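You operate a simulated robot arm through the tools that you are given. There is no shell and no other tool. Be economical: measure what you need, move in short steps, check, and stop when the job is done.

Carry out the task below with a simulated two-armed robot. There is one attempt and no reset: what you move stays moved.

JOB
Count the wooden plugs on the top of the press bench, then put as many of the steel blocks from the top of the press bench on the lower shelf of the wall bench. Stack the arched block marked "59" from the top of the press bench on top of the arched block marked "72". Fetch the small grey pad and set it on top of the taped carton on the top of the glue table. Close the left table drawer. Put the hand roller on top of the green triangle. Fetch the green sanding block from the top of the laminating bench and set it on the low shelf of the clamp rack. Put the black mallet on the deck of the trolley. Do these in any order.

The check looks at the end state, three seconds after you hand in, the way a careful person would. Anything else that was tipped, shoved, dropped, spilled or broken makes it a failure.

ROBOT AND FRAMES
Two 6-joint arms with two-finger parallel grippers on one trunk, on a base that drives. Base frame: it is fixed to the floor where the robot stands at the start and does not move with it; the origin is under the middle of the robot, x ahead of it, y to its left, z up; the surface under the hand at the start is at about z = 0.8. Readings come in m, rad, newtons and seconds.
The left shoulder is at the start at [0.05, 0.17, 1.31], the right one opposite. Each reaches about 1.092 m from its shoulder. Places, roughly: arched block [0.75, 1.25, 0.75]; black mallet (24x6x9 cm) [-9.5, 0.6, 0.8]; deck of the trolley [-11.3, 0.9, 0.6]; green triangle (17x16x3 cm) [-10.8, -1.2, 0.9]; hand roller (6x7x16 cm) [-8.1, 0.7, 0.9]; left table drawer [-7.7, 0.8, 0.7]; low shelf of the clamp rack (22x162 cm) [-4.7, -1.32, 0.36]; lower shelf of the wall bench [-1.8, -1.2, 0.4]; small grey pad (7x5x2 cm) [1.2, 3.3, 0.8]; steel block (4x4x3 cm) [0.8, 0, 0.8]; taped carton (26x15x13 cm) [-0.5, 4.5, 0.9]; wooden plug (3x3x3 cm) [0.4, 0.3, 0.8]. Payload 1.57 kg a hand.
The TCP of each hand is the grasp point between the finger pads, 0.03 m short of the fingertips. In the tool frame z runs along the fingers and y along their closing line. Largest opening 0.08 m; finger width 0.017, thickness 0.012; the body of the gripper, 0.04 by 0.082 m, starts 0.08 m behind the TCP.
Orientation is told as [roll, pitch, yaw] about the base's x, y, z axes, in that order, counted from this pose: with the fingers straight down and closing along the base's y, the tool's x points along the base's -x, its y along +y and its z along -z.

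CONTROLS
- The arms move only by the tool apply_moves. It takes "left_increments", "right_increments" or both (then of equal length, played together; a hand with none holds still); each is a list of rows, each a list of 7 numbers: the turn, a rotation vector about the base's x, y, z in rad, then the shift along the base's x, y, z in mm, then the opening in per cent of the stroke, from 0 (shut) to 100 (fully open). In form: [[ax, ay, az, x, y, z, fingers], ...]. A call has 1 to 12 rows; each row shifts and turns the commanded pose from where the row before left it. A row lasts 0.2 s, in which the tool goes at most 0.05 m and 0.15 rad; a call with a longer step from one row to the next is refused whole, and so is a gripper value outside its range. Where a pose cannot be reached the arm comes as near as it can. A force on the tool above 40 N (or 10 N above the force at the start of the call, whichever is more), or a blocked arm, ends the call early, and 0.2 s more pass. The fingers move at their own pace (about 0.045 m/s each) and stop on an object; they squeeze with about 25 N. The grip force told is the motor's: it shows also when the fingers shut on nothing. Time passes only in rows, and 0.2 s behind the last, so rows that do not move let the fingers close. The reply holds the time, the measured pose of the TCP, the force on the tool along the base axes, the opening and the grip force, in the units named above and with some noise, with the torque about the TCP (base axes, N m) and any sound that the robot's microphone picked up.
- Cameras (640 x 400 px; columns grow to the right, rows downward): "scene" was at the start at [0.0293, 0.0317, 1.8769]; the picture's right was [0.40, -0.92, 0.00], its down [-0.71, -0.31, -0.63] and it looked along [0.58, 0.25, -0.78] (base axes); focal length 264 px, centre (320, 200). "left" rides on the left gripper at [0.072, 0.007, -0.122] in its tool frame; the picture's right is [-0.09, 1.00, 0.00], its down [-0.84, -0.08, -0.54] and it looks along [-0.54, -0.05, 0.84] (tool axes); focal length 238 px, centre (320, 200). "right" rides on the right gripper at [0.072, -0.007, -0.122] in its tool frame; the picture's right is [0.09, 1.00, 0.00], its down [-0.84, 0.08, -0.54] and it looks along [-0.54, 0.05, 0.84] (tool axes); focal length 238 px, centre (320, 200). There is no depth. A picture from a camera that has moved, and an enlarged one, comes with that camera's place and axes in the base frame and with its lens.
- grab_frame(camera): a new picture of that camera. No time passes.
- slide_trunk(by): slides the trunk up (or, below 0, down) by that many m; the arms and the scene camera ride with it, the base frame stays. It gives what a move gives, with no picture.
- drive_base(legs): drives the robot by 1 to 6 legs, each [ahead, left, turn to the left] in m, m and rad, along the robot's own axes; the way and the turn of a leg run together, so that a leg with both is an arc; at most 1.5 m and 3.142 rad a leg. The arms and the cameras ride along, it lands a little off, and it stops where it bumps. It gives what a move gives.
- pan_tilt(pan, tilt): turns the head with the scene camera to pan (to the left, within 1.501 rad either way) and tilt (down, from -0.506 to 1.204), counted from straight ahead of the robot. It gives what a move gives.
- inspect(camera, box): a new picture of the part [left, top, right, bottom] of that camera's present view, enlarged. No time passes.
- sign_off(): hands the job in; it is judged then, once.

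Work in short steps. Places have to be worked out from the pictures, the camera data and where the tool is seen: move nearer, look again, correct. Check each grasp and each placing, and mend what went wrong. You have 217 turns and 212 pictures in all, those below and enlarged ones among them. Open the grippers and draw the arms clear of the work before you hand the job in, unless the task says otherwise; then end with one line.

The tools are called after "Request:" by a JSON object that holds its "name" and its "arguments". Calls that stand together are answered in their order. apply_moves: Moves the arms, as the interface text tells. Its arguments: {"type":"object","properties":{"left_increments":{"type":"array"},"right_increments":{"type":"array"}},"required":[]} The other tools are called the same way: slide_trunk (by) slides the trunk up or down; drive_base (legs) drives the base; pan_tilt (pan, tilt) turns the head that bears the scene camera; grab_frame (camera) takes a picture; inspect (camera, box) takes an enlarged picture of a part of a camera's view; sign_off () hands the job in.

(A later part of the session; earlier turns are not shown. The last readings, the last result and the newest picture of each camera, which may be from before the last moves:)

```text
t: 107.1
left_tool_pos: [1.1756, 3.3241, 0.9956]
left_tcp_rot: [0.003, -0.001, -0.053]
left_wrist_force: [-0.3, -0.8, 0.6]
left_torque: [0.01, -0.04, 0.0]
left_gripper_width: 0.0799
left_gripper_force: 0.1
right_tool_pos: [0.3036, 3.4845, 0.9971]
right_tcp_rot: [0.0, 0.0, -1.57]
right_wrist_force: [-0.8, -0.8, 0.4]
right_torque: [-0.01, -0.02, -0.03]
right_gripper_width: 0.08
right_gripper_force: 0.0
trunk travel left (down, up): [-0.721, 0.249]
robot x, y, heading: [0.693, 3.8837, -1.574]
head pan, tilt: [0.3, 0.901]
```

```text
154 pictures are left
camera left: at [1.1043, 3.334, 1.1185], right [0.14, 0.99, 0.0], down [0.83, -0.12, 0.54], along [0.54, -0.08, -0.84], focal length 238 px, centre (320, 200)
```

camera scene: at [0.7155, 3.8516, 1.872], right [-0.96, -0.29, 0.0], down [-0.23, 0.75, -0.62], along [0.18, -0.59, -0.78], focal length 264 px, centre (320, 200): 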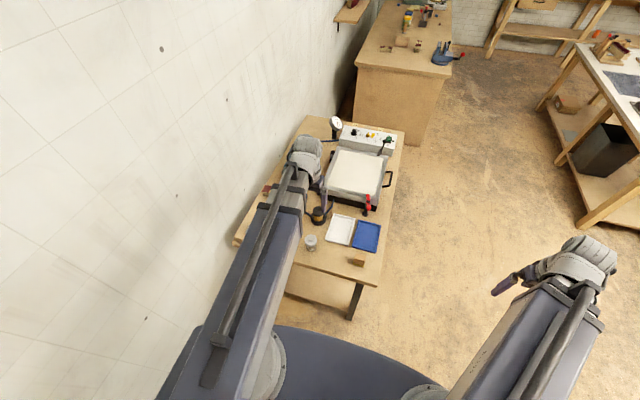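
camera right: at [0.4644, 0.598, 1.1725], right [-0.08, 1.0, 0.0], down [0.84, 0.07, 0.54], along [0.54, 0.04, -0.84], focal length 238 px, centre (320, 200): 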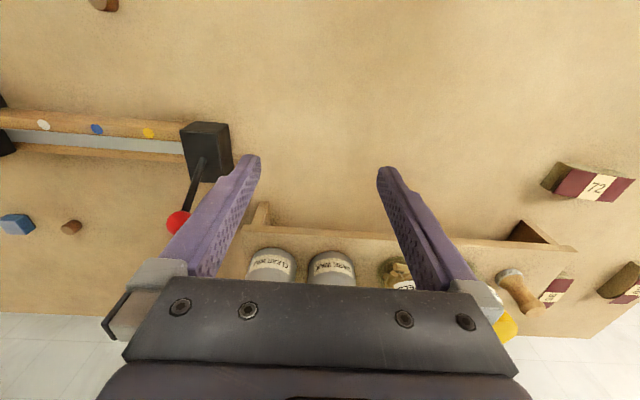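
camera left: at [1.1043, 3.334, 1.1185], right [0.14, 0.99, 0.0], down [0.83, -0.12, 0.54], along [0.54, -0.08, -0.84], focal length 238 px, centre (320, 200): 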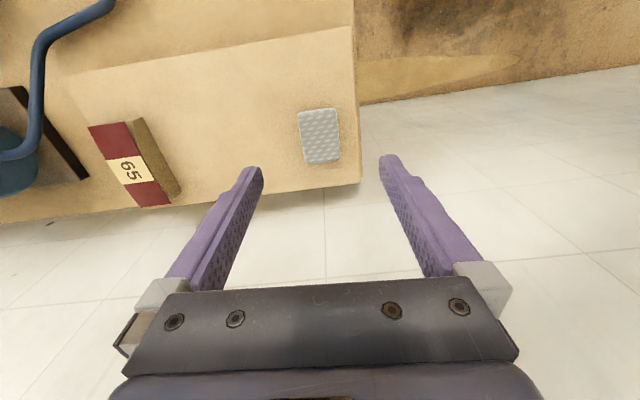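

Pad top triangulates to z≈0.83, centre (1.198,3.320). I trim the hand and lower.

Request:
{"name": "apply_moves", "arguments": {"left_increments": [[0, 0, 0.055, 21, -4, 0, 100], [0, 0, 0, 0, 0, 0, 100]]}}

Request:
{"name": "slide_trunk", "arguments": {"by": -0.12}}

Request:
{"name": "grab_frame", "arguments": {"camera": "left"}}

```text
t: 107.7
left_tool_pos: [1.1981, 3.3214, 0.995]
left_tcp_rot: [0.001, -0.001, 0.003]
left_wrist_force: [0.2, -0.5, -0.4]
left_torque: [0.0, 0.0, 0.04]
left_gripper_width: 0.0801
left_gripper_force: 0.0
right_tool_pos: [0.303, 3.4859, 0.995]
right_tcp_rot: [0.0, 0.002, -1.571]
right_wrist_force: [0.1, 0.2, -0.7]
right_torque: [0.04, 0.01, -0.04]
right_gripper_width: 0.08
right_gripper_force: 0.0
trunk travel left (down, up): [-0.721, 0.249]
robot x, y, heading: [0.698, 3.8845, -1.574]
head pan, tilt: [0.3, 0.901]
```

```text
t: 109.2
left_tool_pos: [1.1961, 3.3218, 0.876]
left_tcp_rot: [0.001, 0.002, 0.002]
left_wrist_force: [-0.2, 0.4, 0.4]
left_torque: [0.0, -0.01, 0.01]
left_gripper_width: 0.08
left_gripper_force: 0.1
right_tool_pos: [0.3031, 3.4864, 0.8766]
right_tcp_rot: [0.0, -0.001, -1.571]
right_wrist_force: [-0.3, 0.1, -0.3]
right_torque: [-0.01, 0.02, -0.03]
right_gripper_width: 0.08
right_gripper_force: 0.1
trunk travel left (down, up): [-0.601, 0.369]
robot x, y, heading: [0.692, 3.8843, -1.568]
head pan, tilt: [0.3, 0.901]
```

```text
153 pictures are left
camera left: at [1.1247, 3.3261, 0.9985], right [0.09, 1.0, 0.0], down [0.84, -0.08, 0.54], along [0.54, -0.05, -0.84], focal length 238 px, centre (320, 200)
```

left: 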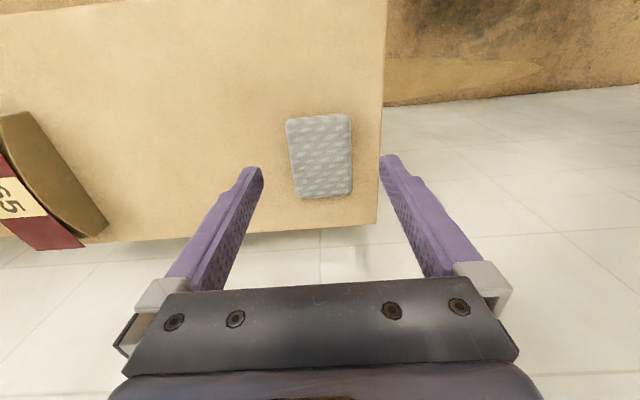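

Centred. I lower 0.034 and close.

Request:
{"name": "slide_trunk", "arguments": {"by": -0.034}}

Request:
{"name": "apply_moves", "arguments": {"left_increments": [[0, 0, 0, 0, 0, 0, 0], [0, 0, 0, 0, 0, 0, 0], [0, 0, 0, 0, 0, 0, 0], [0, 0, 0, 0, 0, 0, 0], [0, 0, 0, 0, 0, 0, 0]]}}

Request:
{"name": "slide_trunk", "arguments": {"by": 0.1}}

Request:
{"name": "grab_frame", "arguments": {"camera": "left"}}

```text
t: 110.0
left_tool_pos: [1.1972, 3.3205, 0.8417]
left_tcp_rot: [0.003, 0.0, 0.002]
left_wrist_force: [0.1, 0.1, 0.2]
left_torque: [0.01, -0.01, 0.01]
left_gripper_width: 0.08
left_gripper_force: 0.0
right_tool_pos: [0.3043, 3.4857, 0.8417]
right_tcp_rot: [-0.001, 0.0, -1.571]
right_wrist_force: [0.0, -0.1, -0.2]
right_torque: [-0.01, 0.01, 0.0]
right_gripper_width: 0.0797
right_gripper_force: 0.1
trunk travel left (down, up): [-0.567, 0.403]
robot x, y, heading: [0.6926, 3.8785, -1.569]
head pan, tilt: [0.3, 0.901]
```

```text
t: 111.2
left_tool_pos: [1.197, 3.3212, 0.8415]
left_tcp_rot: [0.001, 0.001, 0.003]
left_wrist_force: [0.1, 0.4, 0.0]
left_torque: [-0.02, -0.02, 0.05]
left_gripper_width: 0.0467
left_gripper_force: 25.0
right_tool_pos: [0.3025, 3.4855, 0.8411]
right_tcp_rot: [0.001, -0.001, -1.571]
right_wrist_force: [-0.6, -0.1, 0.2]
right_torque: [0.05, 0.0, 0.01]
right_gripper_width: 0.0801
right_gripper_force: 0.0
trunk travel left (down, up): [-0.567, 0.403]
robot x, y, heading: [0.6938, 3.884, -1.564]
head pan, tilt: [0.3, 0.901]
```

```text
t: 112.5
left_tool_pos: [1.1969, 3.3199, 0.9429]
left_tcp_rot: [0.004, -0.001, 0.002]
left_wrist_force: [-0.7, 0.9, 0.2]
left_torque: [-0.06, -0.01, -0.01]
left_gripper_width: 0.0464
left_gripper_force: 24.9
right_tool_pos: [0.3023, 3.486, 0.9426]
right_tcp_rot: [0.001, -0.001, -1.57]
right_wrist_force: [-0.2, 0.4, 0.4]
right_torque: [0.01, 0.0, 0.03]
right_gripper_width: 0.08
right_gripper_force: 0.2
trunk travel left (down, up): [-0.667, 0.303]
robot x, y, heading: [0.6904, 3.8823, -1.574]
head pan, tilt: [0.3, 0.901]
```

```text
152 pictures are left
camera left: at [1.1247, 3.326, 1.0643], right [0.09, 1.0, 0.0], down [0.84, -0.08, 0.54], along [0.54, -0.05, -0.84], focal length 238 px, centre (320, 200)
```

left: 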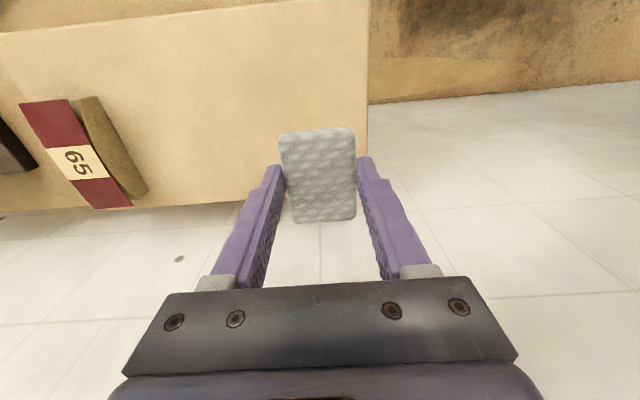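

Pad held. I raise, retract the hand, turn to face −x and look for the carton.

Request:
{"name": "slide_trunk", "arguments": {"by": 0.25}}

Request:
{"name": "apply_moves", "arguments": {"left_increments": [[0, 0, 0, -40, 8, 0, 0], [0, 0, 0, -40, 8, 0, 0], [0, 0, 0, -40, 8, 0, 0], [0, 0, 0, -40, 8, 0, 0], [0, 0, 0, -40, 8, 0, 0], [0, 0, 0, -40, 8, 0, 0]]}}

Request:
{"name": "drive_base", "arguments": {"legs": [[0, -0.6, 0], [0, 0, -1.57]]}}

Request:
{"name": "pan_tilt", "arguments": {"pan": -0.6, "tilt": 0.7}}

Request:
{"name": "grab_frame", "arguments": {"camera": "scene"}}

```text
t: 115.1
left_tool_pos: [1.1976, 3.3202, 1.1914]
left_tcp_rot: [0.003, 0.0, 0.002]
left_wrist_force: [-0.1, 0.3, 0.1]
left_torque: [-0.05, 0.0, 0.01]
left_gripper_width: 0.0465
left_gripper_force: 25.3
right_tool_pos: [0.3022, 3.4853, 1.1924]
right_tcp_rot: [0.0, 0.001, -1.571]
right_wrist_force: [-0.1, -0.1, -0.1]
right_torque: [-0.01, 0.01, -0.02]
right_gripper_width: 0.0797
right_gripper_force: 0.0
trunk travel left (down, up): [-0.917, 0.053]
robot x, y, heading: [0.6931, 3.8806, -1.568]
head pan, tilt: [0.3, 0.901]
```

```text
t: 116.5
left_tool_pos: [0.956, 3.3688, 1.1926]
left_tcp_rot: [0.003, -0.002, 0.004]
left_wrist_force: [-1.1, 0.2, -0.9]
left_torque: [0.04, -0.02, 0.01]
left_gripper_width: 0.0465
left_gripper_force: 24.9
right_tool_pos: [0.303, 3.4857, 1.1912]
right_tcp_rot: [0.001, 0.001, -1.57]
right_wrist_force: [-0.3, 0.6, 0.8]
right_torque: [0.01, -0.02, 0.03]
right_gripper_width: 0.0799
right_gripper_force: 0.1
trunk travel left (down, up): [-0.917, 0.053]
robot x, y, heading: [0.6921, 3.882, -1.573]
head pan, tilt: [0.3, 0.901]
```

```text
t: 123.1
left_tool_pos: [-0.3692, 3.5364, 1.1914]
left_tcp_rot: [0.002, 0.003, -1.409]
left_wrist_force: [-0.4, -0.2, 0.0]
left_torque: [0.01, 0.04, -0.01]
left_gripper_width: 0.0464
left_gripper_force: 24.9
right_tool_pos: [-0.3611, 4.1933, 1.1917]
right_tcp_rot: [0.018, -0.01, -2.969]
right_wrist_force: [-3.7, -25.2, 0.8]
right_torque: [1.74, -0.19, 0.11]
right_gripper_width: 0.0589
right_gripper_force: 0.0
trunk travel left (down, up): [-0.917, 0.053]
robot x, y, heading: [0.0995, 3.8787, -2.982]
head pan, tilt: [0.3, 0.901]
stopped in leg 2: the force on the tool passed its limit at 54 N (the readings are from after the stop); the commanded pose is now the measured one
```

```text
t: 124.3
left_tool_pos: [-0.3712, 3.5368, 1.1907]
left_tcp_rot: [0.003, 0.004, -1.41]
left_wrist_force: [-0.1, 0.3, -0.3]
left_torque: [0.0, 0.04, 0.02]
left_gripper_width: 0.0466
left_gripper_force: 25.0
right_tool_pos: [-0.3608, 4.1947, 1.1923]
right_tcp_rot: [0.013, -0.011, -2.972]
right_wrist_force: [-3.1, -29.1, -0.9]
right_torque: [1.87, -0.24, 0.05]
right_gripper_width: 0.0553
right_gripper_force: 0.1
trunk travel left (down, up): [-0.917, 0.053]
robot x, y, heading: [0.099, 3.8803, -2.981]
head pan, tilt: [-0.6, 0.7]
```

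```text
151 pictures are left
camera scene: at [0.059, 3.9199, 1.8843], right [0.43, 0.9, 0.0], down [0.58, -0.27, -0.77], along [-0.69, 0.33, -0.64], focal length 264 px, centre (320, 200)
```

scene: 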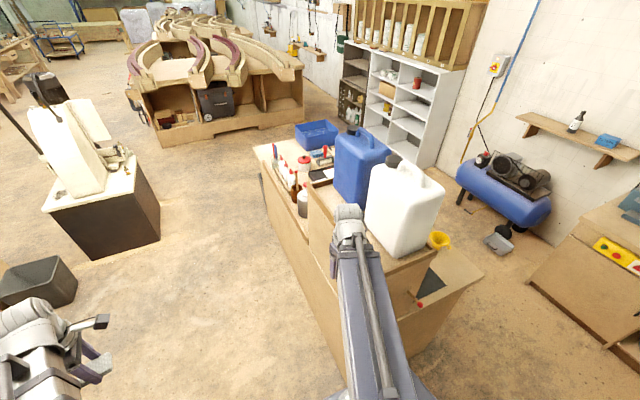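

The right hand touched something at the glue table (wooden riser or can). I pull it straight back and check.

Request:
{"name": "apply_moves", "arguments": {"right_increments": [[0, 0, 0, 3, -20, 0, 70], [0, 0, 0, 5, -40, 0, 70], [0, 0, 0, 5, -40, 0, 70], [0, 0, 0, 5, -40, 0, 70], [0, 0, 0, 5, -40, 0, 70]]}}

Request:
{"name": "grab_frame", "arguments": {"camera": "scene"}}

Request:
{"name": "grab_frame", "arguments": {"camera": "right"}}

```text
t: 125.5
left_tool_pos: [-0.3687, 3.5409, 1.1918]
left_tcp_rot: [0.003, 0.001, -1.411]
left_wrist_force: [-0.4, 0.1, -0.7]
left_torque: [0.0, 0.0, -0.01]
left_gripper_width: 0.0466
left_gripper_force: 25.2
right_tool_pos: [-0.3881, 4.0277, 1.1927]
right_tcp_rot: [0.012, -0.008, -2.975]
right_wrist_force: [0.9, -0.2, 0.6]
right_torque: [0.03, -0.02, 0.0]
right_gripper_width: 0.0559
right_gripper_force: 0.1
right hand out of reach, approached as far as the arm can: row 1, 2, 3, 4, 5
trunk travel left (down, up): [-0.917, 0.053]
robot x, y, heading: [0.0972, 3.8816, -2.987]
head pan, tilt: [-0.6, 0.7]
```

```text
150 pictures are left
camera scene: at [0.0599, 3.9248, 1.8842], right [0.43, 0.9, 0.0], down [0.58, -0.28, -0.77], along [-0.69, 0.33, -0.64], focal length 264 px, centre (320, 200)
```

scene: 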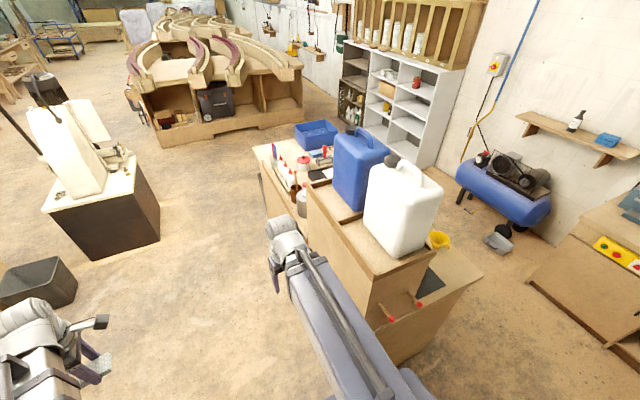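

```text
149 pictures are left
camera right: at [-0.3182, 4.0473, 1.3139], right [0.26, -0.97, 0.01], down [-0.81, -0.21, 0.55], along [-0.53, -0.15, -0.84], focal length 238 px, centre (320, 200)
```

right: 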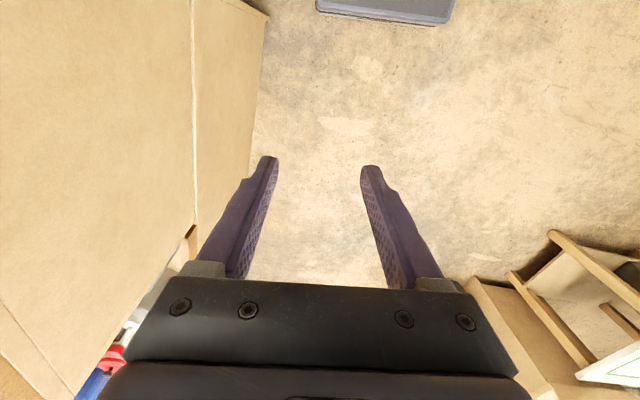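

It only touched the fixed wooden riser; the cans stand undisturbed. The carton must be on the far side, so I back off and go round to the glue table's east end.

Request:
{"name": "drive_base", "arguments": {"legs": [[-0.5, 0, 0], [0, 0, -0.155], [0, -0.75, 0]]}}

Request:
{"name": "pan_tilt", "arguments": {"pan": -0.2, "tilt": 0.75}}

Request:
{"name": "grab_frame", "arguments": {"camera": "scene"}}

```text
t: 132.7
left_tool_pos: [0.0704, 4.4277, 1.1921]
left_tcp_rot: [0.005, -0.001, -1.55]
left_wrist_force: [-0.3, -0.1, 0.7]
left_torque: [0.0, -0.01, -0.02]
left_gripper_width: 0.0463
left_gripper_force: 25.0
right_tool_pos: [0.1199, 4.9134, 1.1903]
right_tcp_rot: [0.015, -0.006, -3.11]
right_wrist_force: [-0.6, -0.1, 0.8]
right_torque: [0.01, -0.01, 0.0]
right_gripper_width: 0.0559
right_gripper_force: 0.1
trunk travel left (down, up): [-0.917, 0.053]
robot x, y, heading: [0.5783, 4.7016, -3.124]
head pan, tilt: [-0.6, 0.7]
```

```text
t: 133.6
left_tool_pos: [0.0717, 4.427, 1.1913]
left_tcp_rot: [0.004, 0.001, -1.549]
left_wrist_force: [0.6, -0.3, -0.3]
left_torque: [0.02, -0.01, 0.01]
left_gripper_width: 0.0468
left_gripper_force: 25.6
right_tool_pos: [0.1195, 4.9122, 1.1914]
right_tcp_rot: [0.014, -0.008, -3.11]
right_wrist_force: [0.2, 0.3, 0.6]
right_torque: [0.0, 0.0, -0.07]
right_gripper_width: 0.0557
right_gripper_force: 0.1
trunk travel left (down, up): [-0.917, 0.053]
robot x, y, heading: [0.5806, 4.6993, -3.121]
head pan, tilt: [-0.201, 0.75]
```

```text
148 pictures are left
camera scene: at [0.5381, 4.7182, 1.8799], right [0.18, 0.98, 0.0], down [0.67, -0.12, -0.73], along [-0.72, 0.13, -0.68], focal length 264 px, centre (320, 200)
```

scene: 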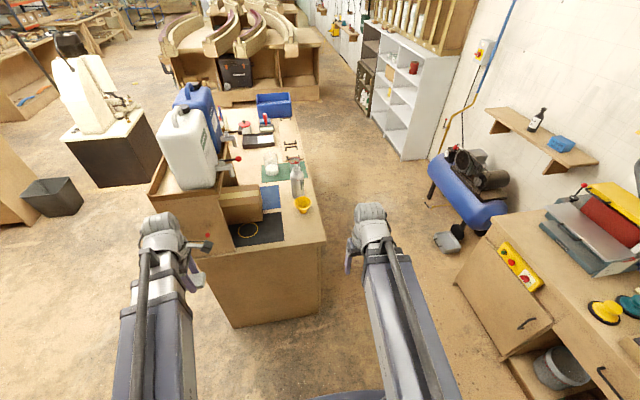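

The carton seems at (240,205). I enlarge it.

Request:
{"name": "inspect", "arguments": {"camera": "scene", "box": [150, 80, 340, 250]}}

Request:
{"name": "grab_frame", "arguments": {"camera": "left"}}

Request:
{"name": "grab_frame", "arguments": {"camera": "right"}}

```text
2.35 times, centred on (245, 165) of scene
camera zoom: at [0.5381, 4.7182, 1.8799], right [0.18, 0.98, 0.0], down [0.67, -0.12, -0.73], along [-0.72, 0.13, -0.68], focal length 622 px, centre (496, 282)
```

zoom: 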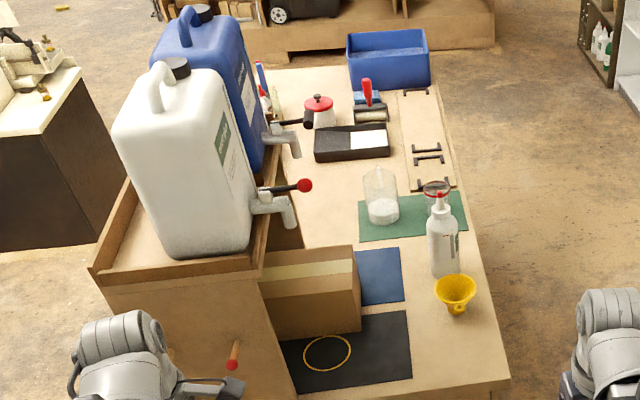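

```text
146 pictures are left
camera left: at [0.0747, 4.4984, 1.3144], right [1.0, -0.07, 0.0], down [-0.06, -0.84, 0.54], along [-0.04, -0.54, -0.84], focal length 238 px, centre (320, 200)
```

left: 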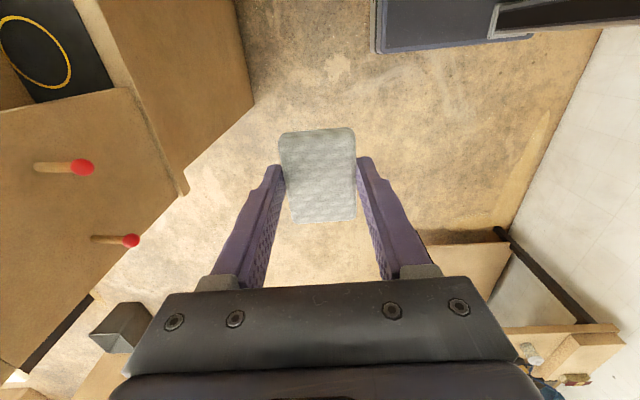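

```text
145 pictures are left
camera right: at [0.191, 4.9228, 1.3138], right [0.12, -0.99, 0.01], down [-0.83, -0.1, 0.55], along [-0.54, -0.08, -0.84], focal length 238 px, centre (320, 200)
```

right: 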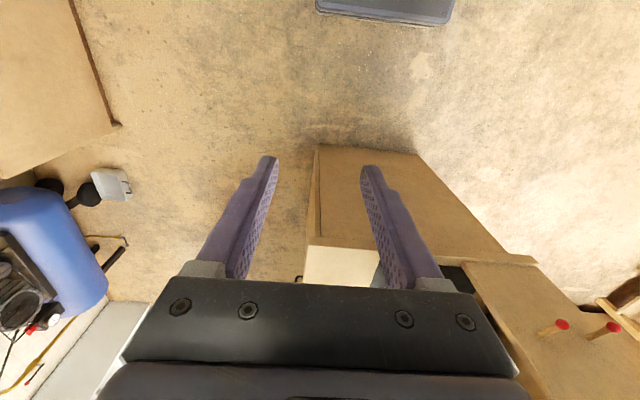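

The carton top is ≈z 0.965, x −0.61…−0.46, y to ≈4.60, with a can's tap lever overhanging near (−0.59,4.52,1.15). I shift the robot 0.15 m toward +y and bring the left hand (camera on +y side) near for a closer look.

Request:
{"name": "drive_base", "arguments": {"legs": [[0, -0.15, 0]]}}

Request:
{"name": "apply_moves", "arguments": {"left_increments": [[0, 0, 0, 0, 40, 0, 0], [0, 0, 0, -30, 20, 0, 0], [0, 0, 0, -40, 0, 0, 0], [0, 0, 0, -40, 0, 0, 0], [0, 0, 0, -40, 0, 0, 0], [0, 0, 0, -40, 0, 0, 0], [0, 0, 0, -40, 0, 0, 0], [0, 0, 0, -40, 0, 0, 0], [0, 0, 0, -40, 0, 0, 0], [0, 0, 0, -40, 0, 0, 0]]}}

Request:
{"name": "grab_frame", "arguments": {"camera": "left"}}

Request:
{"name": "grab_frame", "arguments": {"camera": "scene"}}

```text
t: 135.0
left_tool_pos: [0.0676, 4.5794, 1.1923]
left_tcp_rot: [0.003, -0.001, -1.549]
left_wrist_force: [0.0, 1.2, -0.6]
left_torque: [-0.05, -0.02, 0.03]
left_gripper_width: 0.0465
left_gripper_force: 24.9
right_tool_pos: [0.1175, 5.0655, 1.1925]
right_tcp_rot: [0.016, -0.009, -3.114]
right_wrist_force: [0.2, -0.5, -0.6]
right_torque: [0.01, 0.0, 0.01]
right_gripper_width: 0.0558
right_gripper_force: 0.1
trunk travel left (down, up): [-0.917, 0.053]
robot x, y, heading: [0.5767, 4.8475, -3.126]
head pan, tilt: [-0.201, 0.75]
```

```text
t: 137.2
left_tool_pos: [-0.2841, 4.6422, 1.1917]
left_tcp_rot: [0.003, 0.0, -1.55]
left_wrist_force: [-0.1, 0.3, -0.2]
left_torque: [0.01, 0.01, 0.01]
left_gripper_width: 0.0465
left_gripper_force: 25.0
right_tool_pos: [0.1172, 5.0639, 1.1916]
right_tcp_rot: [0.014, -0.008, -3.112]
right_wrist_force: [-0.3, -0.4, 0.1]
right_torque: [0.01, 0.0, 0.01]
right_gripper_width: 0.056
right_gripper_force: 0.1
trunk travel left (down, up): [-0.917, 0.053]
robot x, y, heading: [0.5765, 4.8502, -3.125]
head pan, tilt: [-0.201, 0.75]
```

```text
144 pictures are left
camera left: at [-0.2802, 4.7124, 1.3139], right [1.0, -0.07, 0.0], down [-0.06, -0.84, 0.54], along [-0.04, -0.54, -0.84], focal length 238 px, centre (320, 200)
```

left: 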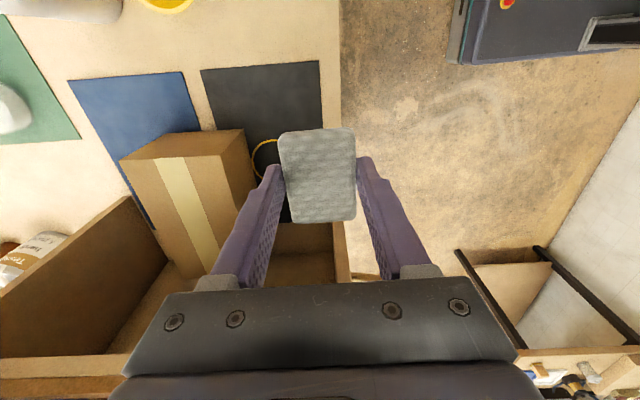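

```text
143 pictures are left
camera scene: at [0.5343, 4.8682, 1.8799], right [0.18, 0.98, 0.0], down [0.67, -0.12, -0.73], along [-0.72, 0.13, -0.68], focal length 264 px, centre (320, 200)
```

scene: 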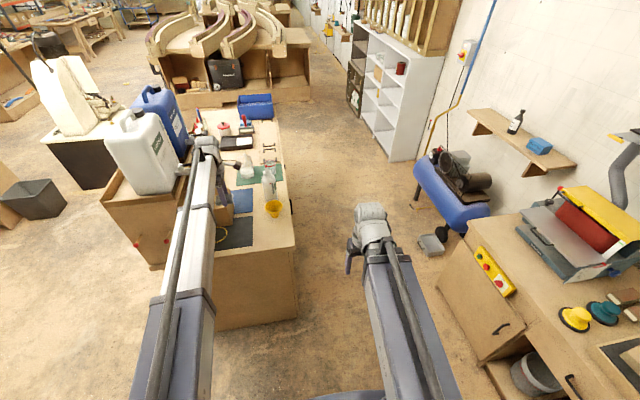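

I inspect the hand/tap area in the scene view before going nearer.

Request:
{"name": "inspect", "arguments": {"camera": "scene", "box": [90, 80, 300, 260]}}

Request:
{"name": "inspect", "arguments": {"camera": "left", "box": [0, 100, 320, 300]}}

```text
2.22 times, centred on (195, 170) of scene
camera zoom: at [0.5343, 4.8682, 1.8799], right [0.18, 0.98, 0.0], down [0.67, -0.12, -0.73], along [-0.72, 0.13, -0.68], focal length 588 px, centre (598, 267)
```

zoom: 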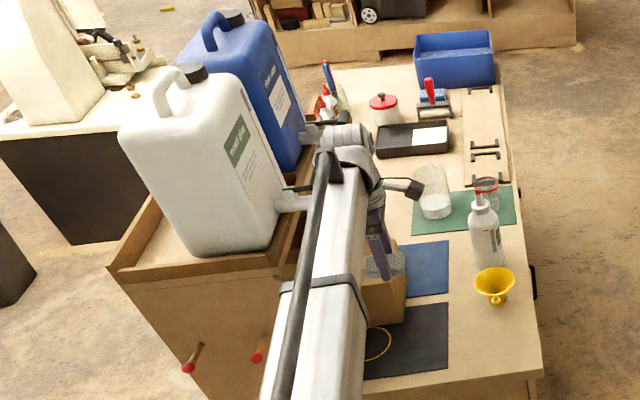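

```text
2.00 times, centred on (160, 200) of left
camera zoom: at [-0.2802, 4.7124, 1.3139], right [1.0, -0.07, 0.0], down [-0.06, -0.84, 0.54], along [-0.04, -0.54, -0.84], focal length 477 px, centre (640, 200)
```

zoom: 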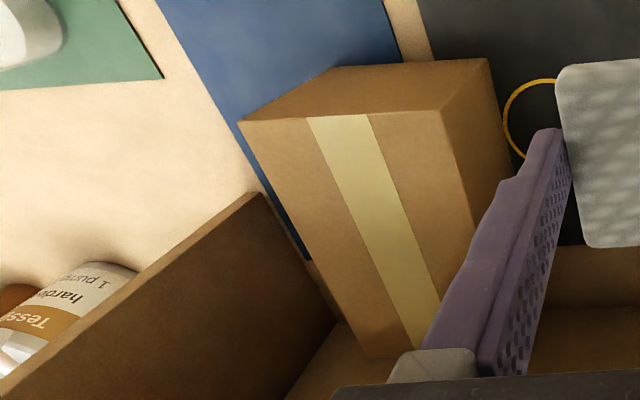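

The taps overhang the carton at z≈1.2+, so I should approach from the north (+y) side, between the taps. I retract the left hand and reposition: robot to (−0.69,5.35) facing −y.

Request:
{"name": "apply_moves", "arguments": {"left_increments": [[0, 0, 0, 34, 0, 0, 0], [0, 0, 0, 34, 0, 0, 0], [0, 0, 0, 34, 0, 0, 0], [0, 0, 0, 34, 0, 0, 0], [0, 0, 0, 34, 0, 0, 0], [0, 0, 0, 34, 0, 0, 0], [0, 0, 0, 34, 0, 0, 0], [0, 0, 0, 34, 0, 0, 0], [0, 0, 0, 34, 0, 0, 0], [0, 0, 0, 34, 0, 0, 0]]}}

Request:
{"name": "drive_base", "arguments": {"legs": [[0, -0.5, 0], [0, 0, 1.555]]}}

Request:
{"name": "pan_tilt", "arguments": {"pan": -0.6, "tilt": 0.8}}

Request:
{"name": "grab_frame", "arguments": {"camera": "scene"}}

```text
t: 139.4
left_tool_pos: [0.0604, 4.6383, 1.1914]
left_tcp_rot: [0.002, 0.0, -1.551]
left_wrist_force: [-0.9, 0.4, -0.5]
left_torque: [-0.01, 0.01, 0.01]
left_gripper_width: 0.0466
left_gripper_force: 25.2
right_tool_pos: [0.1182, 5.0641, 1.1924]
right_tcp_rot: [0.014, -0.009, -3.113]
right_wrist_force: [1.2, 1.0, -0.1]
right_torque: [0.01, 0.01, 0.0]
right_gripper_width: 0.0559
right_gripper_force: 0.0
trunk travel left (down, up): [-0.917, 0.053]
robot x, y, heading: [0.58, 4.8486, -3.126]
head pan, tilt: [-0.201, 0.75]
```

```text
t: 146.1
left_tool_pos: [0.7786, 4.8139, 1.1923]
left_tcp_rot: [0.004, 0.0, 0.013]
left_wrist_force: [0.1, -0.8, -0.1]
left_torque: [0.0, -0.03, 0.03]
left_gripper_width: 0.0465
left_gripper_force: 25.4
right_tool_pos: [0.3541, 4.8777, 1.1909]
right_tcp_rot: [0.014, -0.009, -1.55]
right_wrist_force: [-0.7, -0.6, 0.4]
right_torque: [0.0, 0.01, -0.01]
right_gripper_width: 0.0562
right_gripper_force: 0.1
trunk travel left (down, up): [-0.917, 0.053]
robot x, y, heading: [0.5698, 5.3352, -1.557]
head pan, tilt: [-0.201, 0.75]
```

```text
t: 146.9
left_tool_pos: [0.7776, 4.8159, 1.1911]
left_tcp_rot: [0.003, 0.0, 0.012]
left_wrist_force: [0.1, -1.0, -0.8]
left_torque: [0.01, -0.02, 0.01]
left_gripper_width: 0.0468
left_gripper_force: 24.8
right_tool_pos: [0.3524, 4.8776, 1.1915]
right_tcp_rot: [0.015, -0.009, -1.55]
right_wrist_force: [-0.6, -0.2, 0.7]
right_torque: [-0.02, 0.01, -0.03]
right_gripper_width: 0.0559
right_gripper_force: 0.0
trunk travel left (down, up): [-0.917, 0.053]
robot x, y, heading: [0.5718, 5.3364, -1.562]
head pan, tilt: [-0.6, 0.799]
```

```text
140 pictures are left
camera scene: at [0.5244, 5.3104, 1.8759], right [-0.83, 0.56, 0.0], down [0.4, 0.59, -0.7], along [-0.39, -0.58, -0.72], focal length 264 px, centre (320, 200)
```

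scene: 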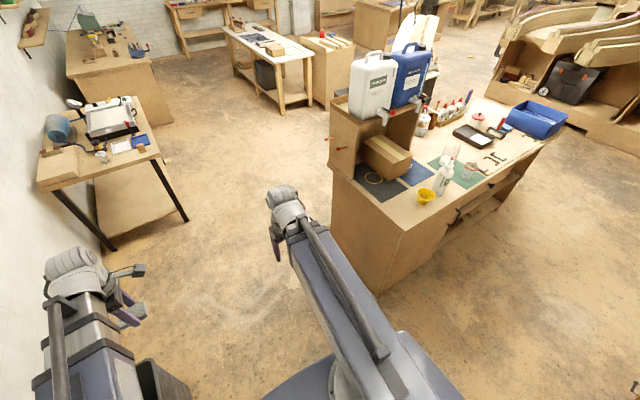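

Very good view of the riser. I enlarge the carton and taps.

Request:
{"name": "inspect", "arguments": {"camera": "scene", "box": [320, 40, 470, 220]}}

```text
2.22 times, centred on (395, 130) of scene
camera zoom: at [0.5244, 5.3104, 1.8759], right [-0.83, 0.56, 0.0], down [0.4, 0.59, -0.7], along [-0.39, -0.58, -0.72], focal length 588 px, centre (153, 356)
```

zoom: 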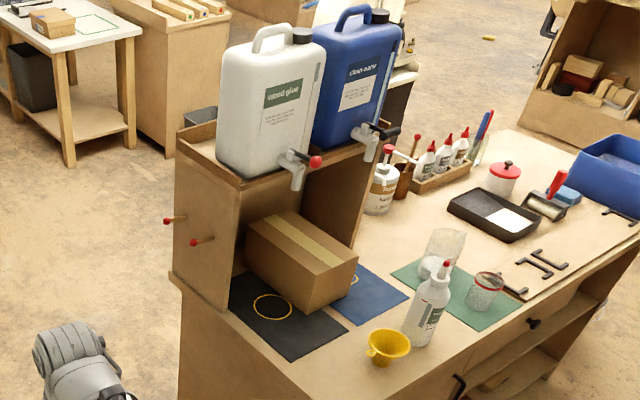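

Ball of the white can's tap is at (−0.388,4.558,1.283), blue tap at x≈−0.61; carton top between them is free at x≈−0.50. I move the right hand outward, then strafe to x≈−0.62.

Request:
{"name": "apply_moves", "arguments": {"right_increments": [[0, 0, 0, -38, 15, 0, 70], [0, 0, 0, -38, 15, 0, 70], [0, 0, 0, -38, 15, 0, 70], [0, 0, 0, -38, 15, 0, 70], [0, 0, 0, -38, 15, 0, 70], [0, 0, 0, -38, 15, 0, 70], [0, 0, 0, -38, 15, 0, 70], [0, 0, 0, -38, 15, 0, 70], [0, 0, 0, -38, 15, 0, 70], [0, 0, 0, -38, 15, 0, 70]]}}

Request:
{"name": "drive_base", "arguments": {"legs": [[0, -1.19, -0.01]]}}

Request:
{"name": "grab_frame", "arguments": {"camera": "left"}}

Request:
{"name": "pan_tilt", "arguments": {"pan": -0.35, "tilt": 0.9}}

Request:
{"name": "grab_frame", "arguments": {"camera": "scene"}}

```text
t: 149.1
left_tool_pos: [0.7779, 4.8147, 1.1925]
left_tcp_rot: [0.003, -0.003, 0.012]
left_wrist_force: [-0.7, 0.2, -0.5]
left_torque: [-0.02, 0.01, -0.01]
left_gripper_width: 0.0468
left_gripper_force: 25.1
right_tool_pos: [-0.0318, 5.0174, 1.1916]
right_tcp_rot: [0.016, -0.011, -1.549]
right_wrist_force: [-0.4, -0.1, 0.6]
right_torque: [-0.01, -0.03, 0.02]
right_gripper_width: 0.0561
right_gripper_force: 0.0
right hand out of reach, approached as far as the arm can: row 1, 2
trunk travel left (down, up): [-0.917, 0.053]
robot x, y, heading: [0.5673, 5.3369, -1.564]
head pan, tilt: [-0.6, 0.799]
```

```text
t: 155.2
left_tool_pos: [-0.419, 4.8078, 1.1918]
left_tcp_rot: [0.003, -0.002, 0.006]
left_wrist_force: [-0.5, 0.7, 0.1]
left_torque: [0.01, 0.0, -0.01]
left_gripper_width: 0.0466
left_gripper_force: 25.2
right_tool_pos: [-1.2265, 5.014, 1.1917]
right_tcp_rot: [0.016, -0.008, -1.556]
right_wrist_force: [-0.1, 1.1, -0.1]
right_torque: [0.04, 0.0, 0.01]
right_gripper_width: 0.0557
right_gripper_force: 0.0
trunk travel left (down, up): [-0.917, 0.053]
robot x, y, heading: [-0.624, 5.3305, -1.574]
head pan, tilt: [-0.6, 0.799]
```

```text
138 pictures are left
camera left: at [-0.4921, 4.8128, 1.3145], right [0.09, 1.0, 0.0], down [0.84, -0.07, 0.54], along [0.54, -0.04, -0.84], focal length 238 px, centre (320, 200)
```

left: 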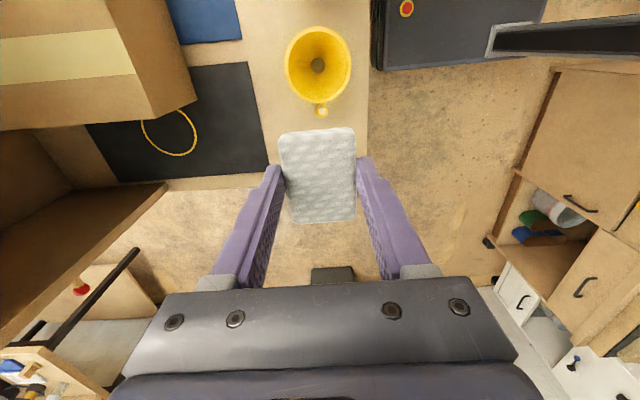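

```text
t: 155.9
left_tool_pos: [-0.4198, 4.8075, 1.1922]
left_tcp_rot: [0.003, 0.002, 0.004]
left_wrist_force: [-0.2, -0.2, 0.0]
left_torque: [0.01, 0.01, -0.01]
left_gripper_width: 0.0462
left_gripper_force: 24.5
right_tool_pos: [-1.2256, 5.0145, 1.1923]
right_tcp_rot: [0.014, -0.01, -1.556]
right_wrist_force: [-0.5, 0.0, -0.6]
right_torque: [-0.02, 0.01, -0.04]
right_gripper_width: 0.056
right_gripper_force: 0.1
trunk travel left (down, up): [-0.917, 0.053]
robot x, y, heading: [-0.6277, 5.3299, -1.563]
head pan, tilt: [-0.351, 0.901]
```

```text
137 pictures are left
camera scene: at [-0.6505, 5.3003, 1.868], right [-0.94, 0.34, 0.0], down [0.27, 0.74, -0.62], along [-0.21, -0.58, -0.78], focal length 264 px, centre (320, 200)
```

scene: 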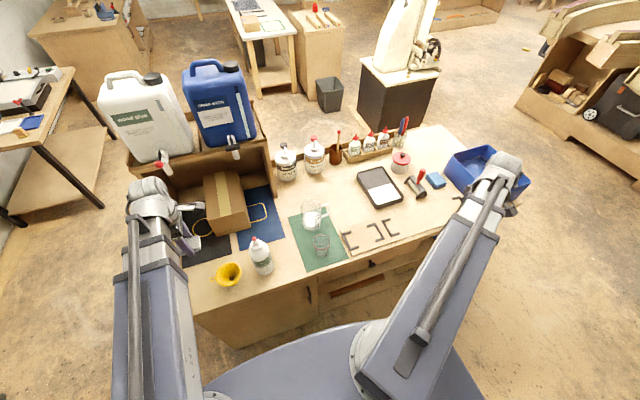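

I turn the hand so its camera faces north, tilt slightly so the wrist stays clear of the taps, and move to (−0.51,4.72) still high.

Request:
{"name": "apply_moves", "arguments": {"left_increments": [[0, 0, -0.143, -8, -8, 0, 0], [0, 0, -0.143, -8, -8, 0, 0], [0, 0, -0.143, -8, -8, 0, 0], [0, 0, -0.143, -8, -8, 0, 0], [0, 0, -0.143, -8, -8, 0, 0], [0, 0, -0.143, -8, -8, 0, 0], [0, 0, -0.143, -8, -8, 0, 0], [0, 0, -0.143, -8, -8, 0, 0], [0, 0, -0.143, -8, -8, 0, 0], [0, 0, -0.143, -9, -8, 0, 0], [0, 0, -0.143, -9, -8, 0, 0]]}}

Request:
{"name": "apply_moves", "arguments": {"left_increments": [[-0.125, 0, 0, 0, 0, 0, 0], [-0.125, 0, 0, 0, 0, 0, 0]]}}

Request:
{"name": "slide_trunk", "arguments": {"by": -0.1}}

Request:
{"name": "grab_frame", "arguments": {"camera": "scene"}}

Request:
{"name": "grab_frame", "arguments": {"camera": "left"}}

```text
t: 158.3
left_tool_pos: [-0.5092, 4.7186, 1.1916]
left_tcp_rot: [0.004, 0.001, -1.568]
left_wrist_force: [-0.3, 0.2, -0.5]
left_torque: [-0.01, 0.03, 0.04]
left_gripper_width: 0.0465
left_gripper_force: 25.0
right_tool_pos: [-1.2257, 5.0152, 1.1923]
right_tcp_rot: [0.015, -0.008, -1.557]
right_wrist_force: [0.2, -0.5, -0.1]
right_torque: [0.02, -0.02, 0.04]
right_gripper_width: 0.0558
right_gripper_force: 0.0
trunk travel left (down, up): [-0.917, 0.053]
robot x, y, heading: [-0.6243, 5.33, -1.571]
head pan, tilt: [-0.351, 0.901]
```

```text
t: 158.9
left_tool_pos: [-0.5096, 4.7183, 1.1995]
left_tcp_rot: [0.002, -0.253, -1.569]
left_wrist_force: [-0.5, -0.5, -0.4]
left_torque: [-0.01, -0.02, -0.03]
left_gripper_width: 0.0463
left_gripper_force: 24.8
left hand out of reach, approached as far as the arm can: row 2
right_tool_pos: [-1.2251, 5.0157, 1.1911]
right_tcp_rot: [0.015, -0.008, -1.558]
right_wrist_force: [0.1, 0.3, 0.1]
right_torque: [0.0, 0.0, -0.01]
right_gripper_width: 0.056
right_gripper_force: 0.0
trunk travel left (down, up): [-0.917, 0.053]
robot x, y, heading: [-0.624, 5.3344, -1.569]
head pan, tilt: [-0.351, 0.901]
```

```text
t: 160.3
left_tool_pos: [-0.5092, 4.7191, 1.0992]
left_tcp_rot: [0.001, -0.249, -1.567]
left_wrist_force: [0.4, 0.4, -1.1]
left_torque: [0.03, 0.04, 0.01]
left_gripper_width: 0.0466
left_gripper_force: 25.0
right_tool_pos: [-1.2251, 5.0142, 1.092]
right_tcp_rot: [0.014, -0.008, -1.556]
right_wrist_force: [-1.0, 0.3, 0.1]
right_torque: [-0.01, 0.02, -0.02]
right_gripper_width: 0.0562
right_gripper_force: 0.1
trunk travel left (down, up): [-0.817, 0.153]
robot x, y, heading: [-0.6252, 5.3304, -1.568]
head pan, tilt: [-0.351, 0.901]
```

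```text
136 pictures are left
camera scene: at [-0.6506, 5.3003, 1.7681], right [-0.94, 0.34, 0.0], down [0.27, 0.74, -0.62], along [-0.21, -0.58, -0.78], focal length 264 px, centre (320, 200)
```

scene: 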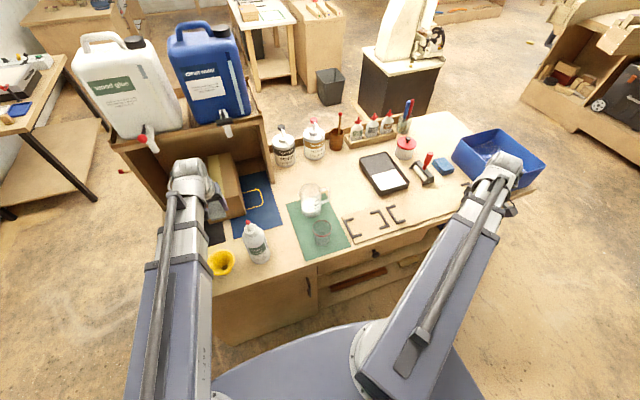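

```text
135 pictures are left
camera left: at [-0.5042, 4.8185, 1.1998], right [1.0, -0.08, 0.02], down [-0.08, -0.68, 0.73], along [-0.04, -0.73, -0.68], focal length 238 px, centre (320, 200)
```

left: 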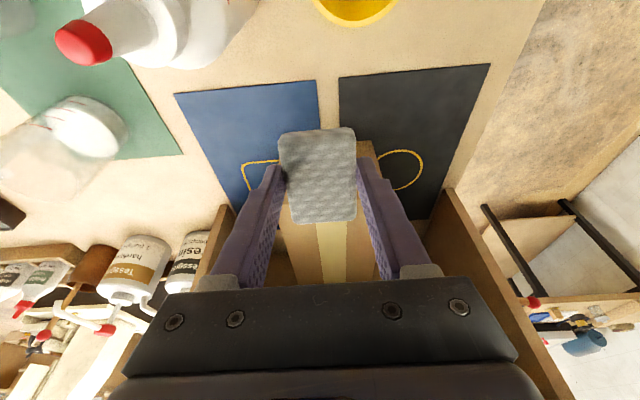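

The carton's tape line is at x≈−0.507. I lower 0.06, then slide in along −y between the taps.

Request:
{"name": "slide_trunk", "arguments": {"by": -0.055}}

Request:
{"name": "apply_moves", "arguments": {"left_increments": [[0, 0, 0, 2, -30, 0, 0], [0, 0, 0, 2, -30, 0, 0], [0, 0, 0, 1, -30, 0, 0], [0, 0, 0, 0, -30, 0, 0]]}}

Request:
{"name": "grab_frame", "arguments": {"camera": "left"}}

Request:
{"name": "inspect", "arguments": {"camera": "scene", "box": [60, 80, 300, 280]}}

```text
t: 161.2
left_tool_pos: [-0.5093, 4.7192, 1.0432]
left_tcp_rot: [0.003, -0.249, -1.566]
left_wrist_force: [0.7, 0.3, 0.1]
left_torque: [-0.05, -0.01, 0.0]
left_gripper_width: 0.0466
left_gripper_force: 25.2
right_tool_pos: [-1.2252, 5.0146, 1.0366]
right_tcp_rot: [0.013, -0.008, -1.557]
right_wrist_force: [-0.6, 0.0, -0.7]
right_torque: [-0.01, 0.01, 0.0]
right_gripper_width: 0.056
right_gripper_force: 0.1
trunk travel left (down, up): [-0.762, 0.208]
robot x, y, heading: [-0.6235, 5.3319, -1.568]
head pan, tilt: [-0.351, 0.901]
```

```text
t: 162.2
left_tool_pos: [-0.5076, 4.5966, 1.0425]
left_tcp_rot: [0.001, -0.25, -1.567]
left_wrist_force: [-0.5, 0.4, 0.0]
left_torque: [0.0, 0.05, -0.01]
left_gripper_width: 0.0468
left_gripper_force: 25.3
right_tool_pos: [-1.2254, 5.0141, 1.0359]
right_tcp_rot: [0.014, -0.007, -1.557]
right_wrist_force: [0.6, 0.5, 0.1]
right_torque: [-0.02, 0.0, 0.01]
right_gripper_width: 0.0559
right_gripper_force: 0.0
trunk travel left (down, up): [-0.762, 0.208]
robot x, y, heading: [-0.6239, 5.3305, -1.568]
head pan, tilt: [-0.351, 0.901]
```

```text
134 pictures are left
camera left: at [-0.5012, 4.6963, 1.1445], right [1.0, -0.08, 0.02], down [-0.08, -0.68, 0.73], along [-0.04, -0.73, -0.68], focal length 238 px, centre (320, 200)
```

left: 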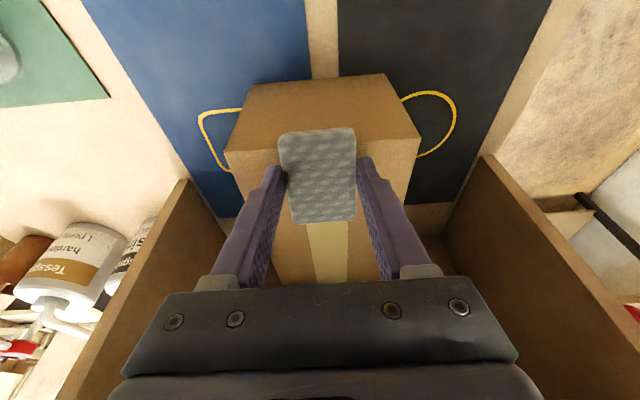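

```text
2.00 times, centred on (180, 180) of scene
camera zoom: at [-0.6507, 5.2997, 1.713], right [-0.94, 0.34, 0.0], down [0.27, 0.74, -0.62], along [-0.21, -0.58, -0.78], focal length 529 px, centre (600, 240)
```

zoom: 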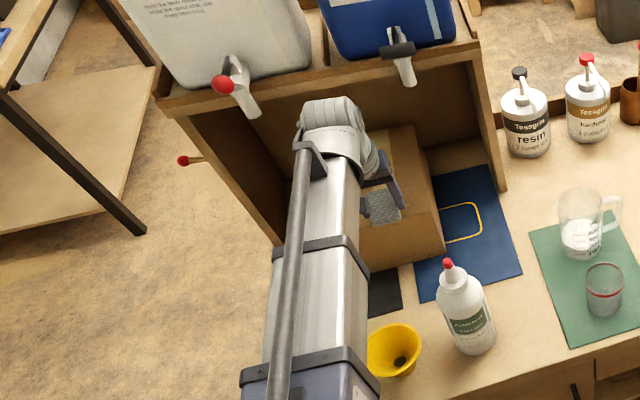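

Carton N edge y≈4.576, x −0.59…−0.42. I move 60 mm further in and lower toward contact.

Request:
{"name": "apply_moves", "arguments": {"left_increments": [[0, 0, 0, 1, -30, 0, 0], [0, 0, 0, 1, -31, 0, 0]]}}

Request:
{"name": "slide_trunk", "arguments": {"by": -0.025}}

Request:
{"name": "slide_trunk", "arguments": {"by": -0.006}}

Request:
{"name": "grab_frame", "arguments": {"camera": "left"}}

Request:
{"name": "inspect", "arguments": {"camera": "scene", "box": [120, 80, 260, 220]}}

```text
t: 162.8
left_tool_pos: [-0.5048, 4.5365, 1.0437]
left_tcp_rot: [0.001, -0.251, -1.566]
left_wrist_force: [0.3, 0.1, 0.7]
left_torque: [-0.01, 0.0, 0.02]
left_gripper_width: 0.0467
left_gripper_force: 24.8
right_tool_pos: [-1.226, 5.0133, 1.0358]
right_tcp_rot: [0.015, -0.007, -1.558]
right_wrist_force: [-0.2, -0.1, -0.2]
right_torque: [0.01, 0.01, 0.0]
right_gripper_width: 0.0563
right_gripper_force: 0.0
trunk travel left (down, up): [-0.762, 0.208]
robot x, y, heading: [-0.6246, 5.3291, -1.574]
head pan, tilt: [-0.351, 0.901]
```

```text
t: 163.4
left_tool_pos: [-0.5046, 4.5372, 1.0231]
left_tcp_rot: [0.002, -0.262, -1.566]
left_wrist_force: [-0.5, 2.2, 30.5]
left_torque: [0.36, 0.22, -0.02]
left_gripper_width: 0.0465
left_gripper_force: 24.7
right_tool_pos: [-1.226, 5.016, 1.0159]
right_tcp_rot: [0.015, -0.012, -1.554]
right_wrist_force: [-0.2, -0.8, -0.9]
right_torque: [-0.02, 0.0, 0.04]
right_gripper_width: 0.0559
right_gripper_force: 0.0
trunk travel left (down, up): [-0.74, 0.23]
robot x, y, heading: [-0.6215, 5.3308, -1.566]
head pan, tilt: [-0.351, 0.901]
stopped: the force on the tool passed its limit at 181 N (the readings are from after the stop); the commanded pose is now the measured one
```

```text
t: 163.7
left_tool_pos: [-0.5051, 4.5378, 1.0242]
left_tcp_rot: [0.002, -0.262, -1.565]
left_wrist_force: [0.8, 3.6, 30.6]
left_torque: [0.38, 0.21, 0.01]
left_gripper_width: 0.0467
left_gripper_force: 24.7
right_tool_pos: [-1.2252, 5.0154, 1.0157]
right_tcp_rot: [0.015, -0.01, -1.554]
right_wrist_force: [-0.5, -0.6, -0.4]
right_torque: [0.01, 0.01, 0.03]
right_gripper_width: 0.0559
right_gripper_force: 0.0
trunk travel left (down, up): [-0.74, 0.23]
robot x, y, heading: [-0.6215, 5.3288, -1.567]
head pan, tilt: [-0.351, 0.901]
stopped: the force on the tool passed its limit at 49 N (the readings are from after the stop); the commanded pose is now the measured one
```

```text
132 pictures are left
camera left: at [-0.4983, 4.6387, 1.1238], right [1.0, -0.08, 0.03], down [-0.07, -0.67, 0.74], along [-0.04, -0.74, -0.67], focal length 238 px, centre (320, 200)
```

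left: 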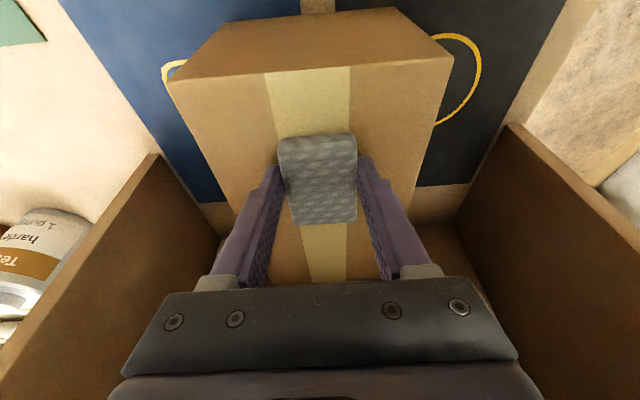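

```text
2.86 times, centred on (190, 150) of scene
camera zoom: at [-0.6511, 5.3041, 1.6909], right [-0.94, 0.34, 0.0], down [0.27, 0.74, -0.62], along [-0.21, -0.59, -0.78], focal length 756 px, centre (691, 343)
```

zoom: 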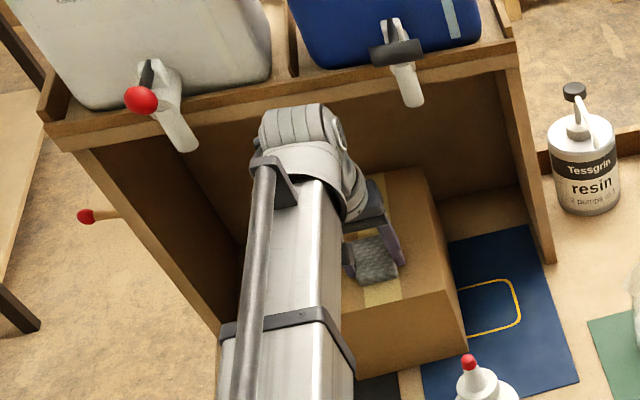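

Contact with the carton (181 N peak, now 30 N); carton looks intact. I ease up 6 mm and release the pad.

Request:
{"name": "slide_trunk", "arguments": {"by": 0.006}}

Request:
{"name": "apply_moves", "arguments": {"left_increments": [[0, 0, 0, 0, 0, 0, 80], [0, 0, 0, 0, 0, 0, 80], [0, 0, 0, 0, 0, 0, 80], [0, 0, 0, 0, 0, 0, 80], [0, 0, 0, 0, 0, 0, 80]]}}

Request:
{"name": "slide_trunk", "arguments": {"by": 0.03}}

Request:
{"name": "grab_frame", "arguments": {"camera": "left"}}

```text
t: 164.3
left_tool_pos: [-0.5039, 4.5358, 1.0277]
left_tcp_rot: [0.003, -0.261, -1.566]
left_wrist_force: [-0.5, 1.0, -0.8]
left_torque: [-0.03, 0.01, -0.03]
left_gripper_width: 0.0466
left_gripper_force: 25.2
right_tool_pos: [-1.2254, 5.0125, 1.0196]
right_tcp_rot: [0.015, -0.008, -1.555]
right_wrist_force: [0.1, 0.1, -1.0]
right_torque: [0.01, 0.0, -0.01]
right_gripper_width: 0.0561
right_gripper_force: 0.0
trunk travel left (down, up): [-0.746, 0.224]
robot x, y, heading: [-0.6247, 5.3293, -1.57]
head pan, tilt: [-0.351, 0.901]
```

```text
t: 165.5
left_tool_pos: [-0.5034, 4.5357, 1.0276]
left_tcp_rot: [0.002, -0.26, -1.566]
left_wrist_force: [0.2, 1.0, 0.2]
left_torque: [0.0, -0.02, -0.02]
left_gripper_width: 0.0641
left_gripper_force: 0.0
right_tool_pos: [-1.2252, 5.0131, 1.0205]
right_tcp_rot: [0.018, -0.009, -1.556]
right_wrist_force: [0.1, -0.3, 0.3]
right_torque: [0.02, 0.03, 0.03]
right_gripper_width: 0.0561
right_gripper_force: 0.1
trunk travel left (down, up): [-0.746, 0.224]
robot x, y, heading: [-0.6252, 5.3312, -1.571]
head pan, tilt: [-0.351, 0.901]
```

```text
t: 166.2
left_tool_pos: [-0.5035, 4.5342, 1.0575]
left_tcp_rot: [0.003, -0.261, -1.566]
left_wrist_force: [0.4, -0.6, -0.8]
left_torque: [0.01, -0.03, -0.03]
left_gripper_width: 0.0639
left_gripper_force: 0.1
right_tool_pos: [-1.2253, 5.0143, 1.0504]
right_tcp_rot: [0.015, -0.009, -1.556]
right_wrist_force: [-0.2, -0.2, 0.5]
right_torque: [-0.04, 0.03, 0.02]
right_gripper_width: 0.0558
right_gripper_force: 0.1
trunk travel left (down, up): [-0.776, 0.194]
robot x, y, heading: [-0.624, 5.3277, -1.572]
head pan, tilt: [-0.351, 0.901]
```

```text
130 pictures are left
camera left: at [-0.498, 4.6356, 1.1577], right [1.0, -0.08, 0.03], down [-0.07, -0.67, 0.74], along [-0.05, -0.74, -0.67], focal length 238 px, centre (320, 200)
```

left: 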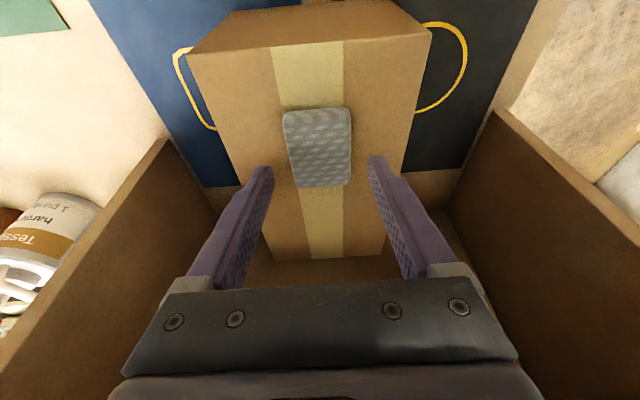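

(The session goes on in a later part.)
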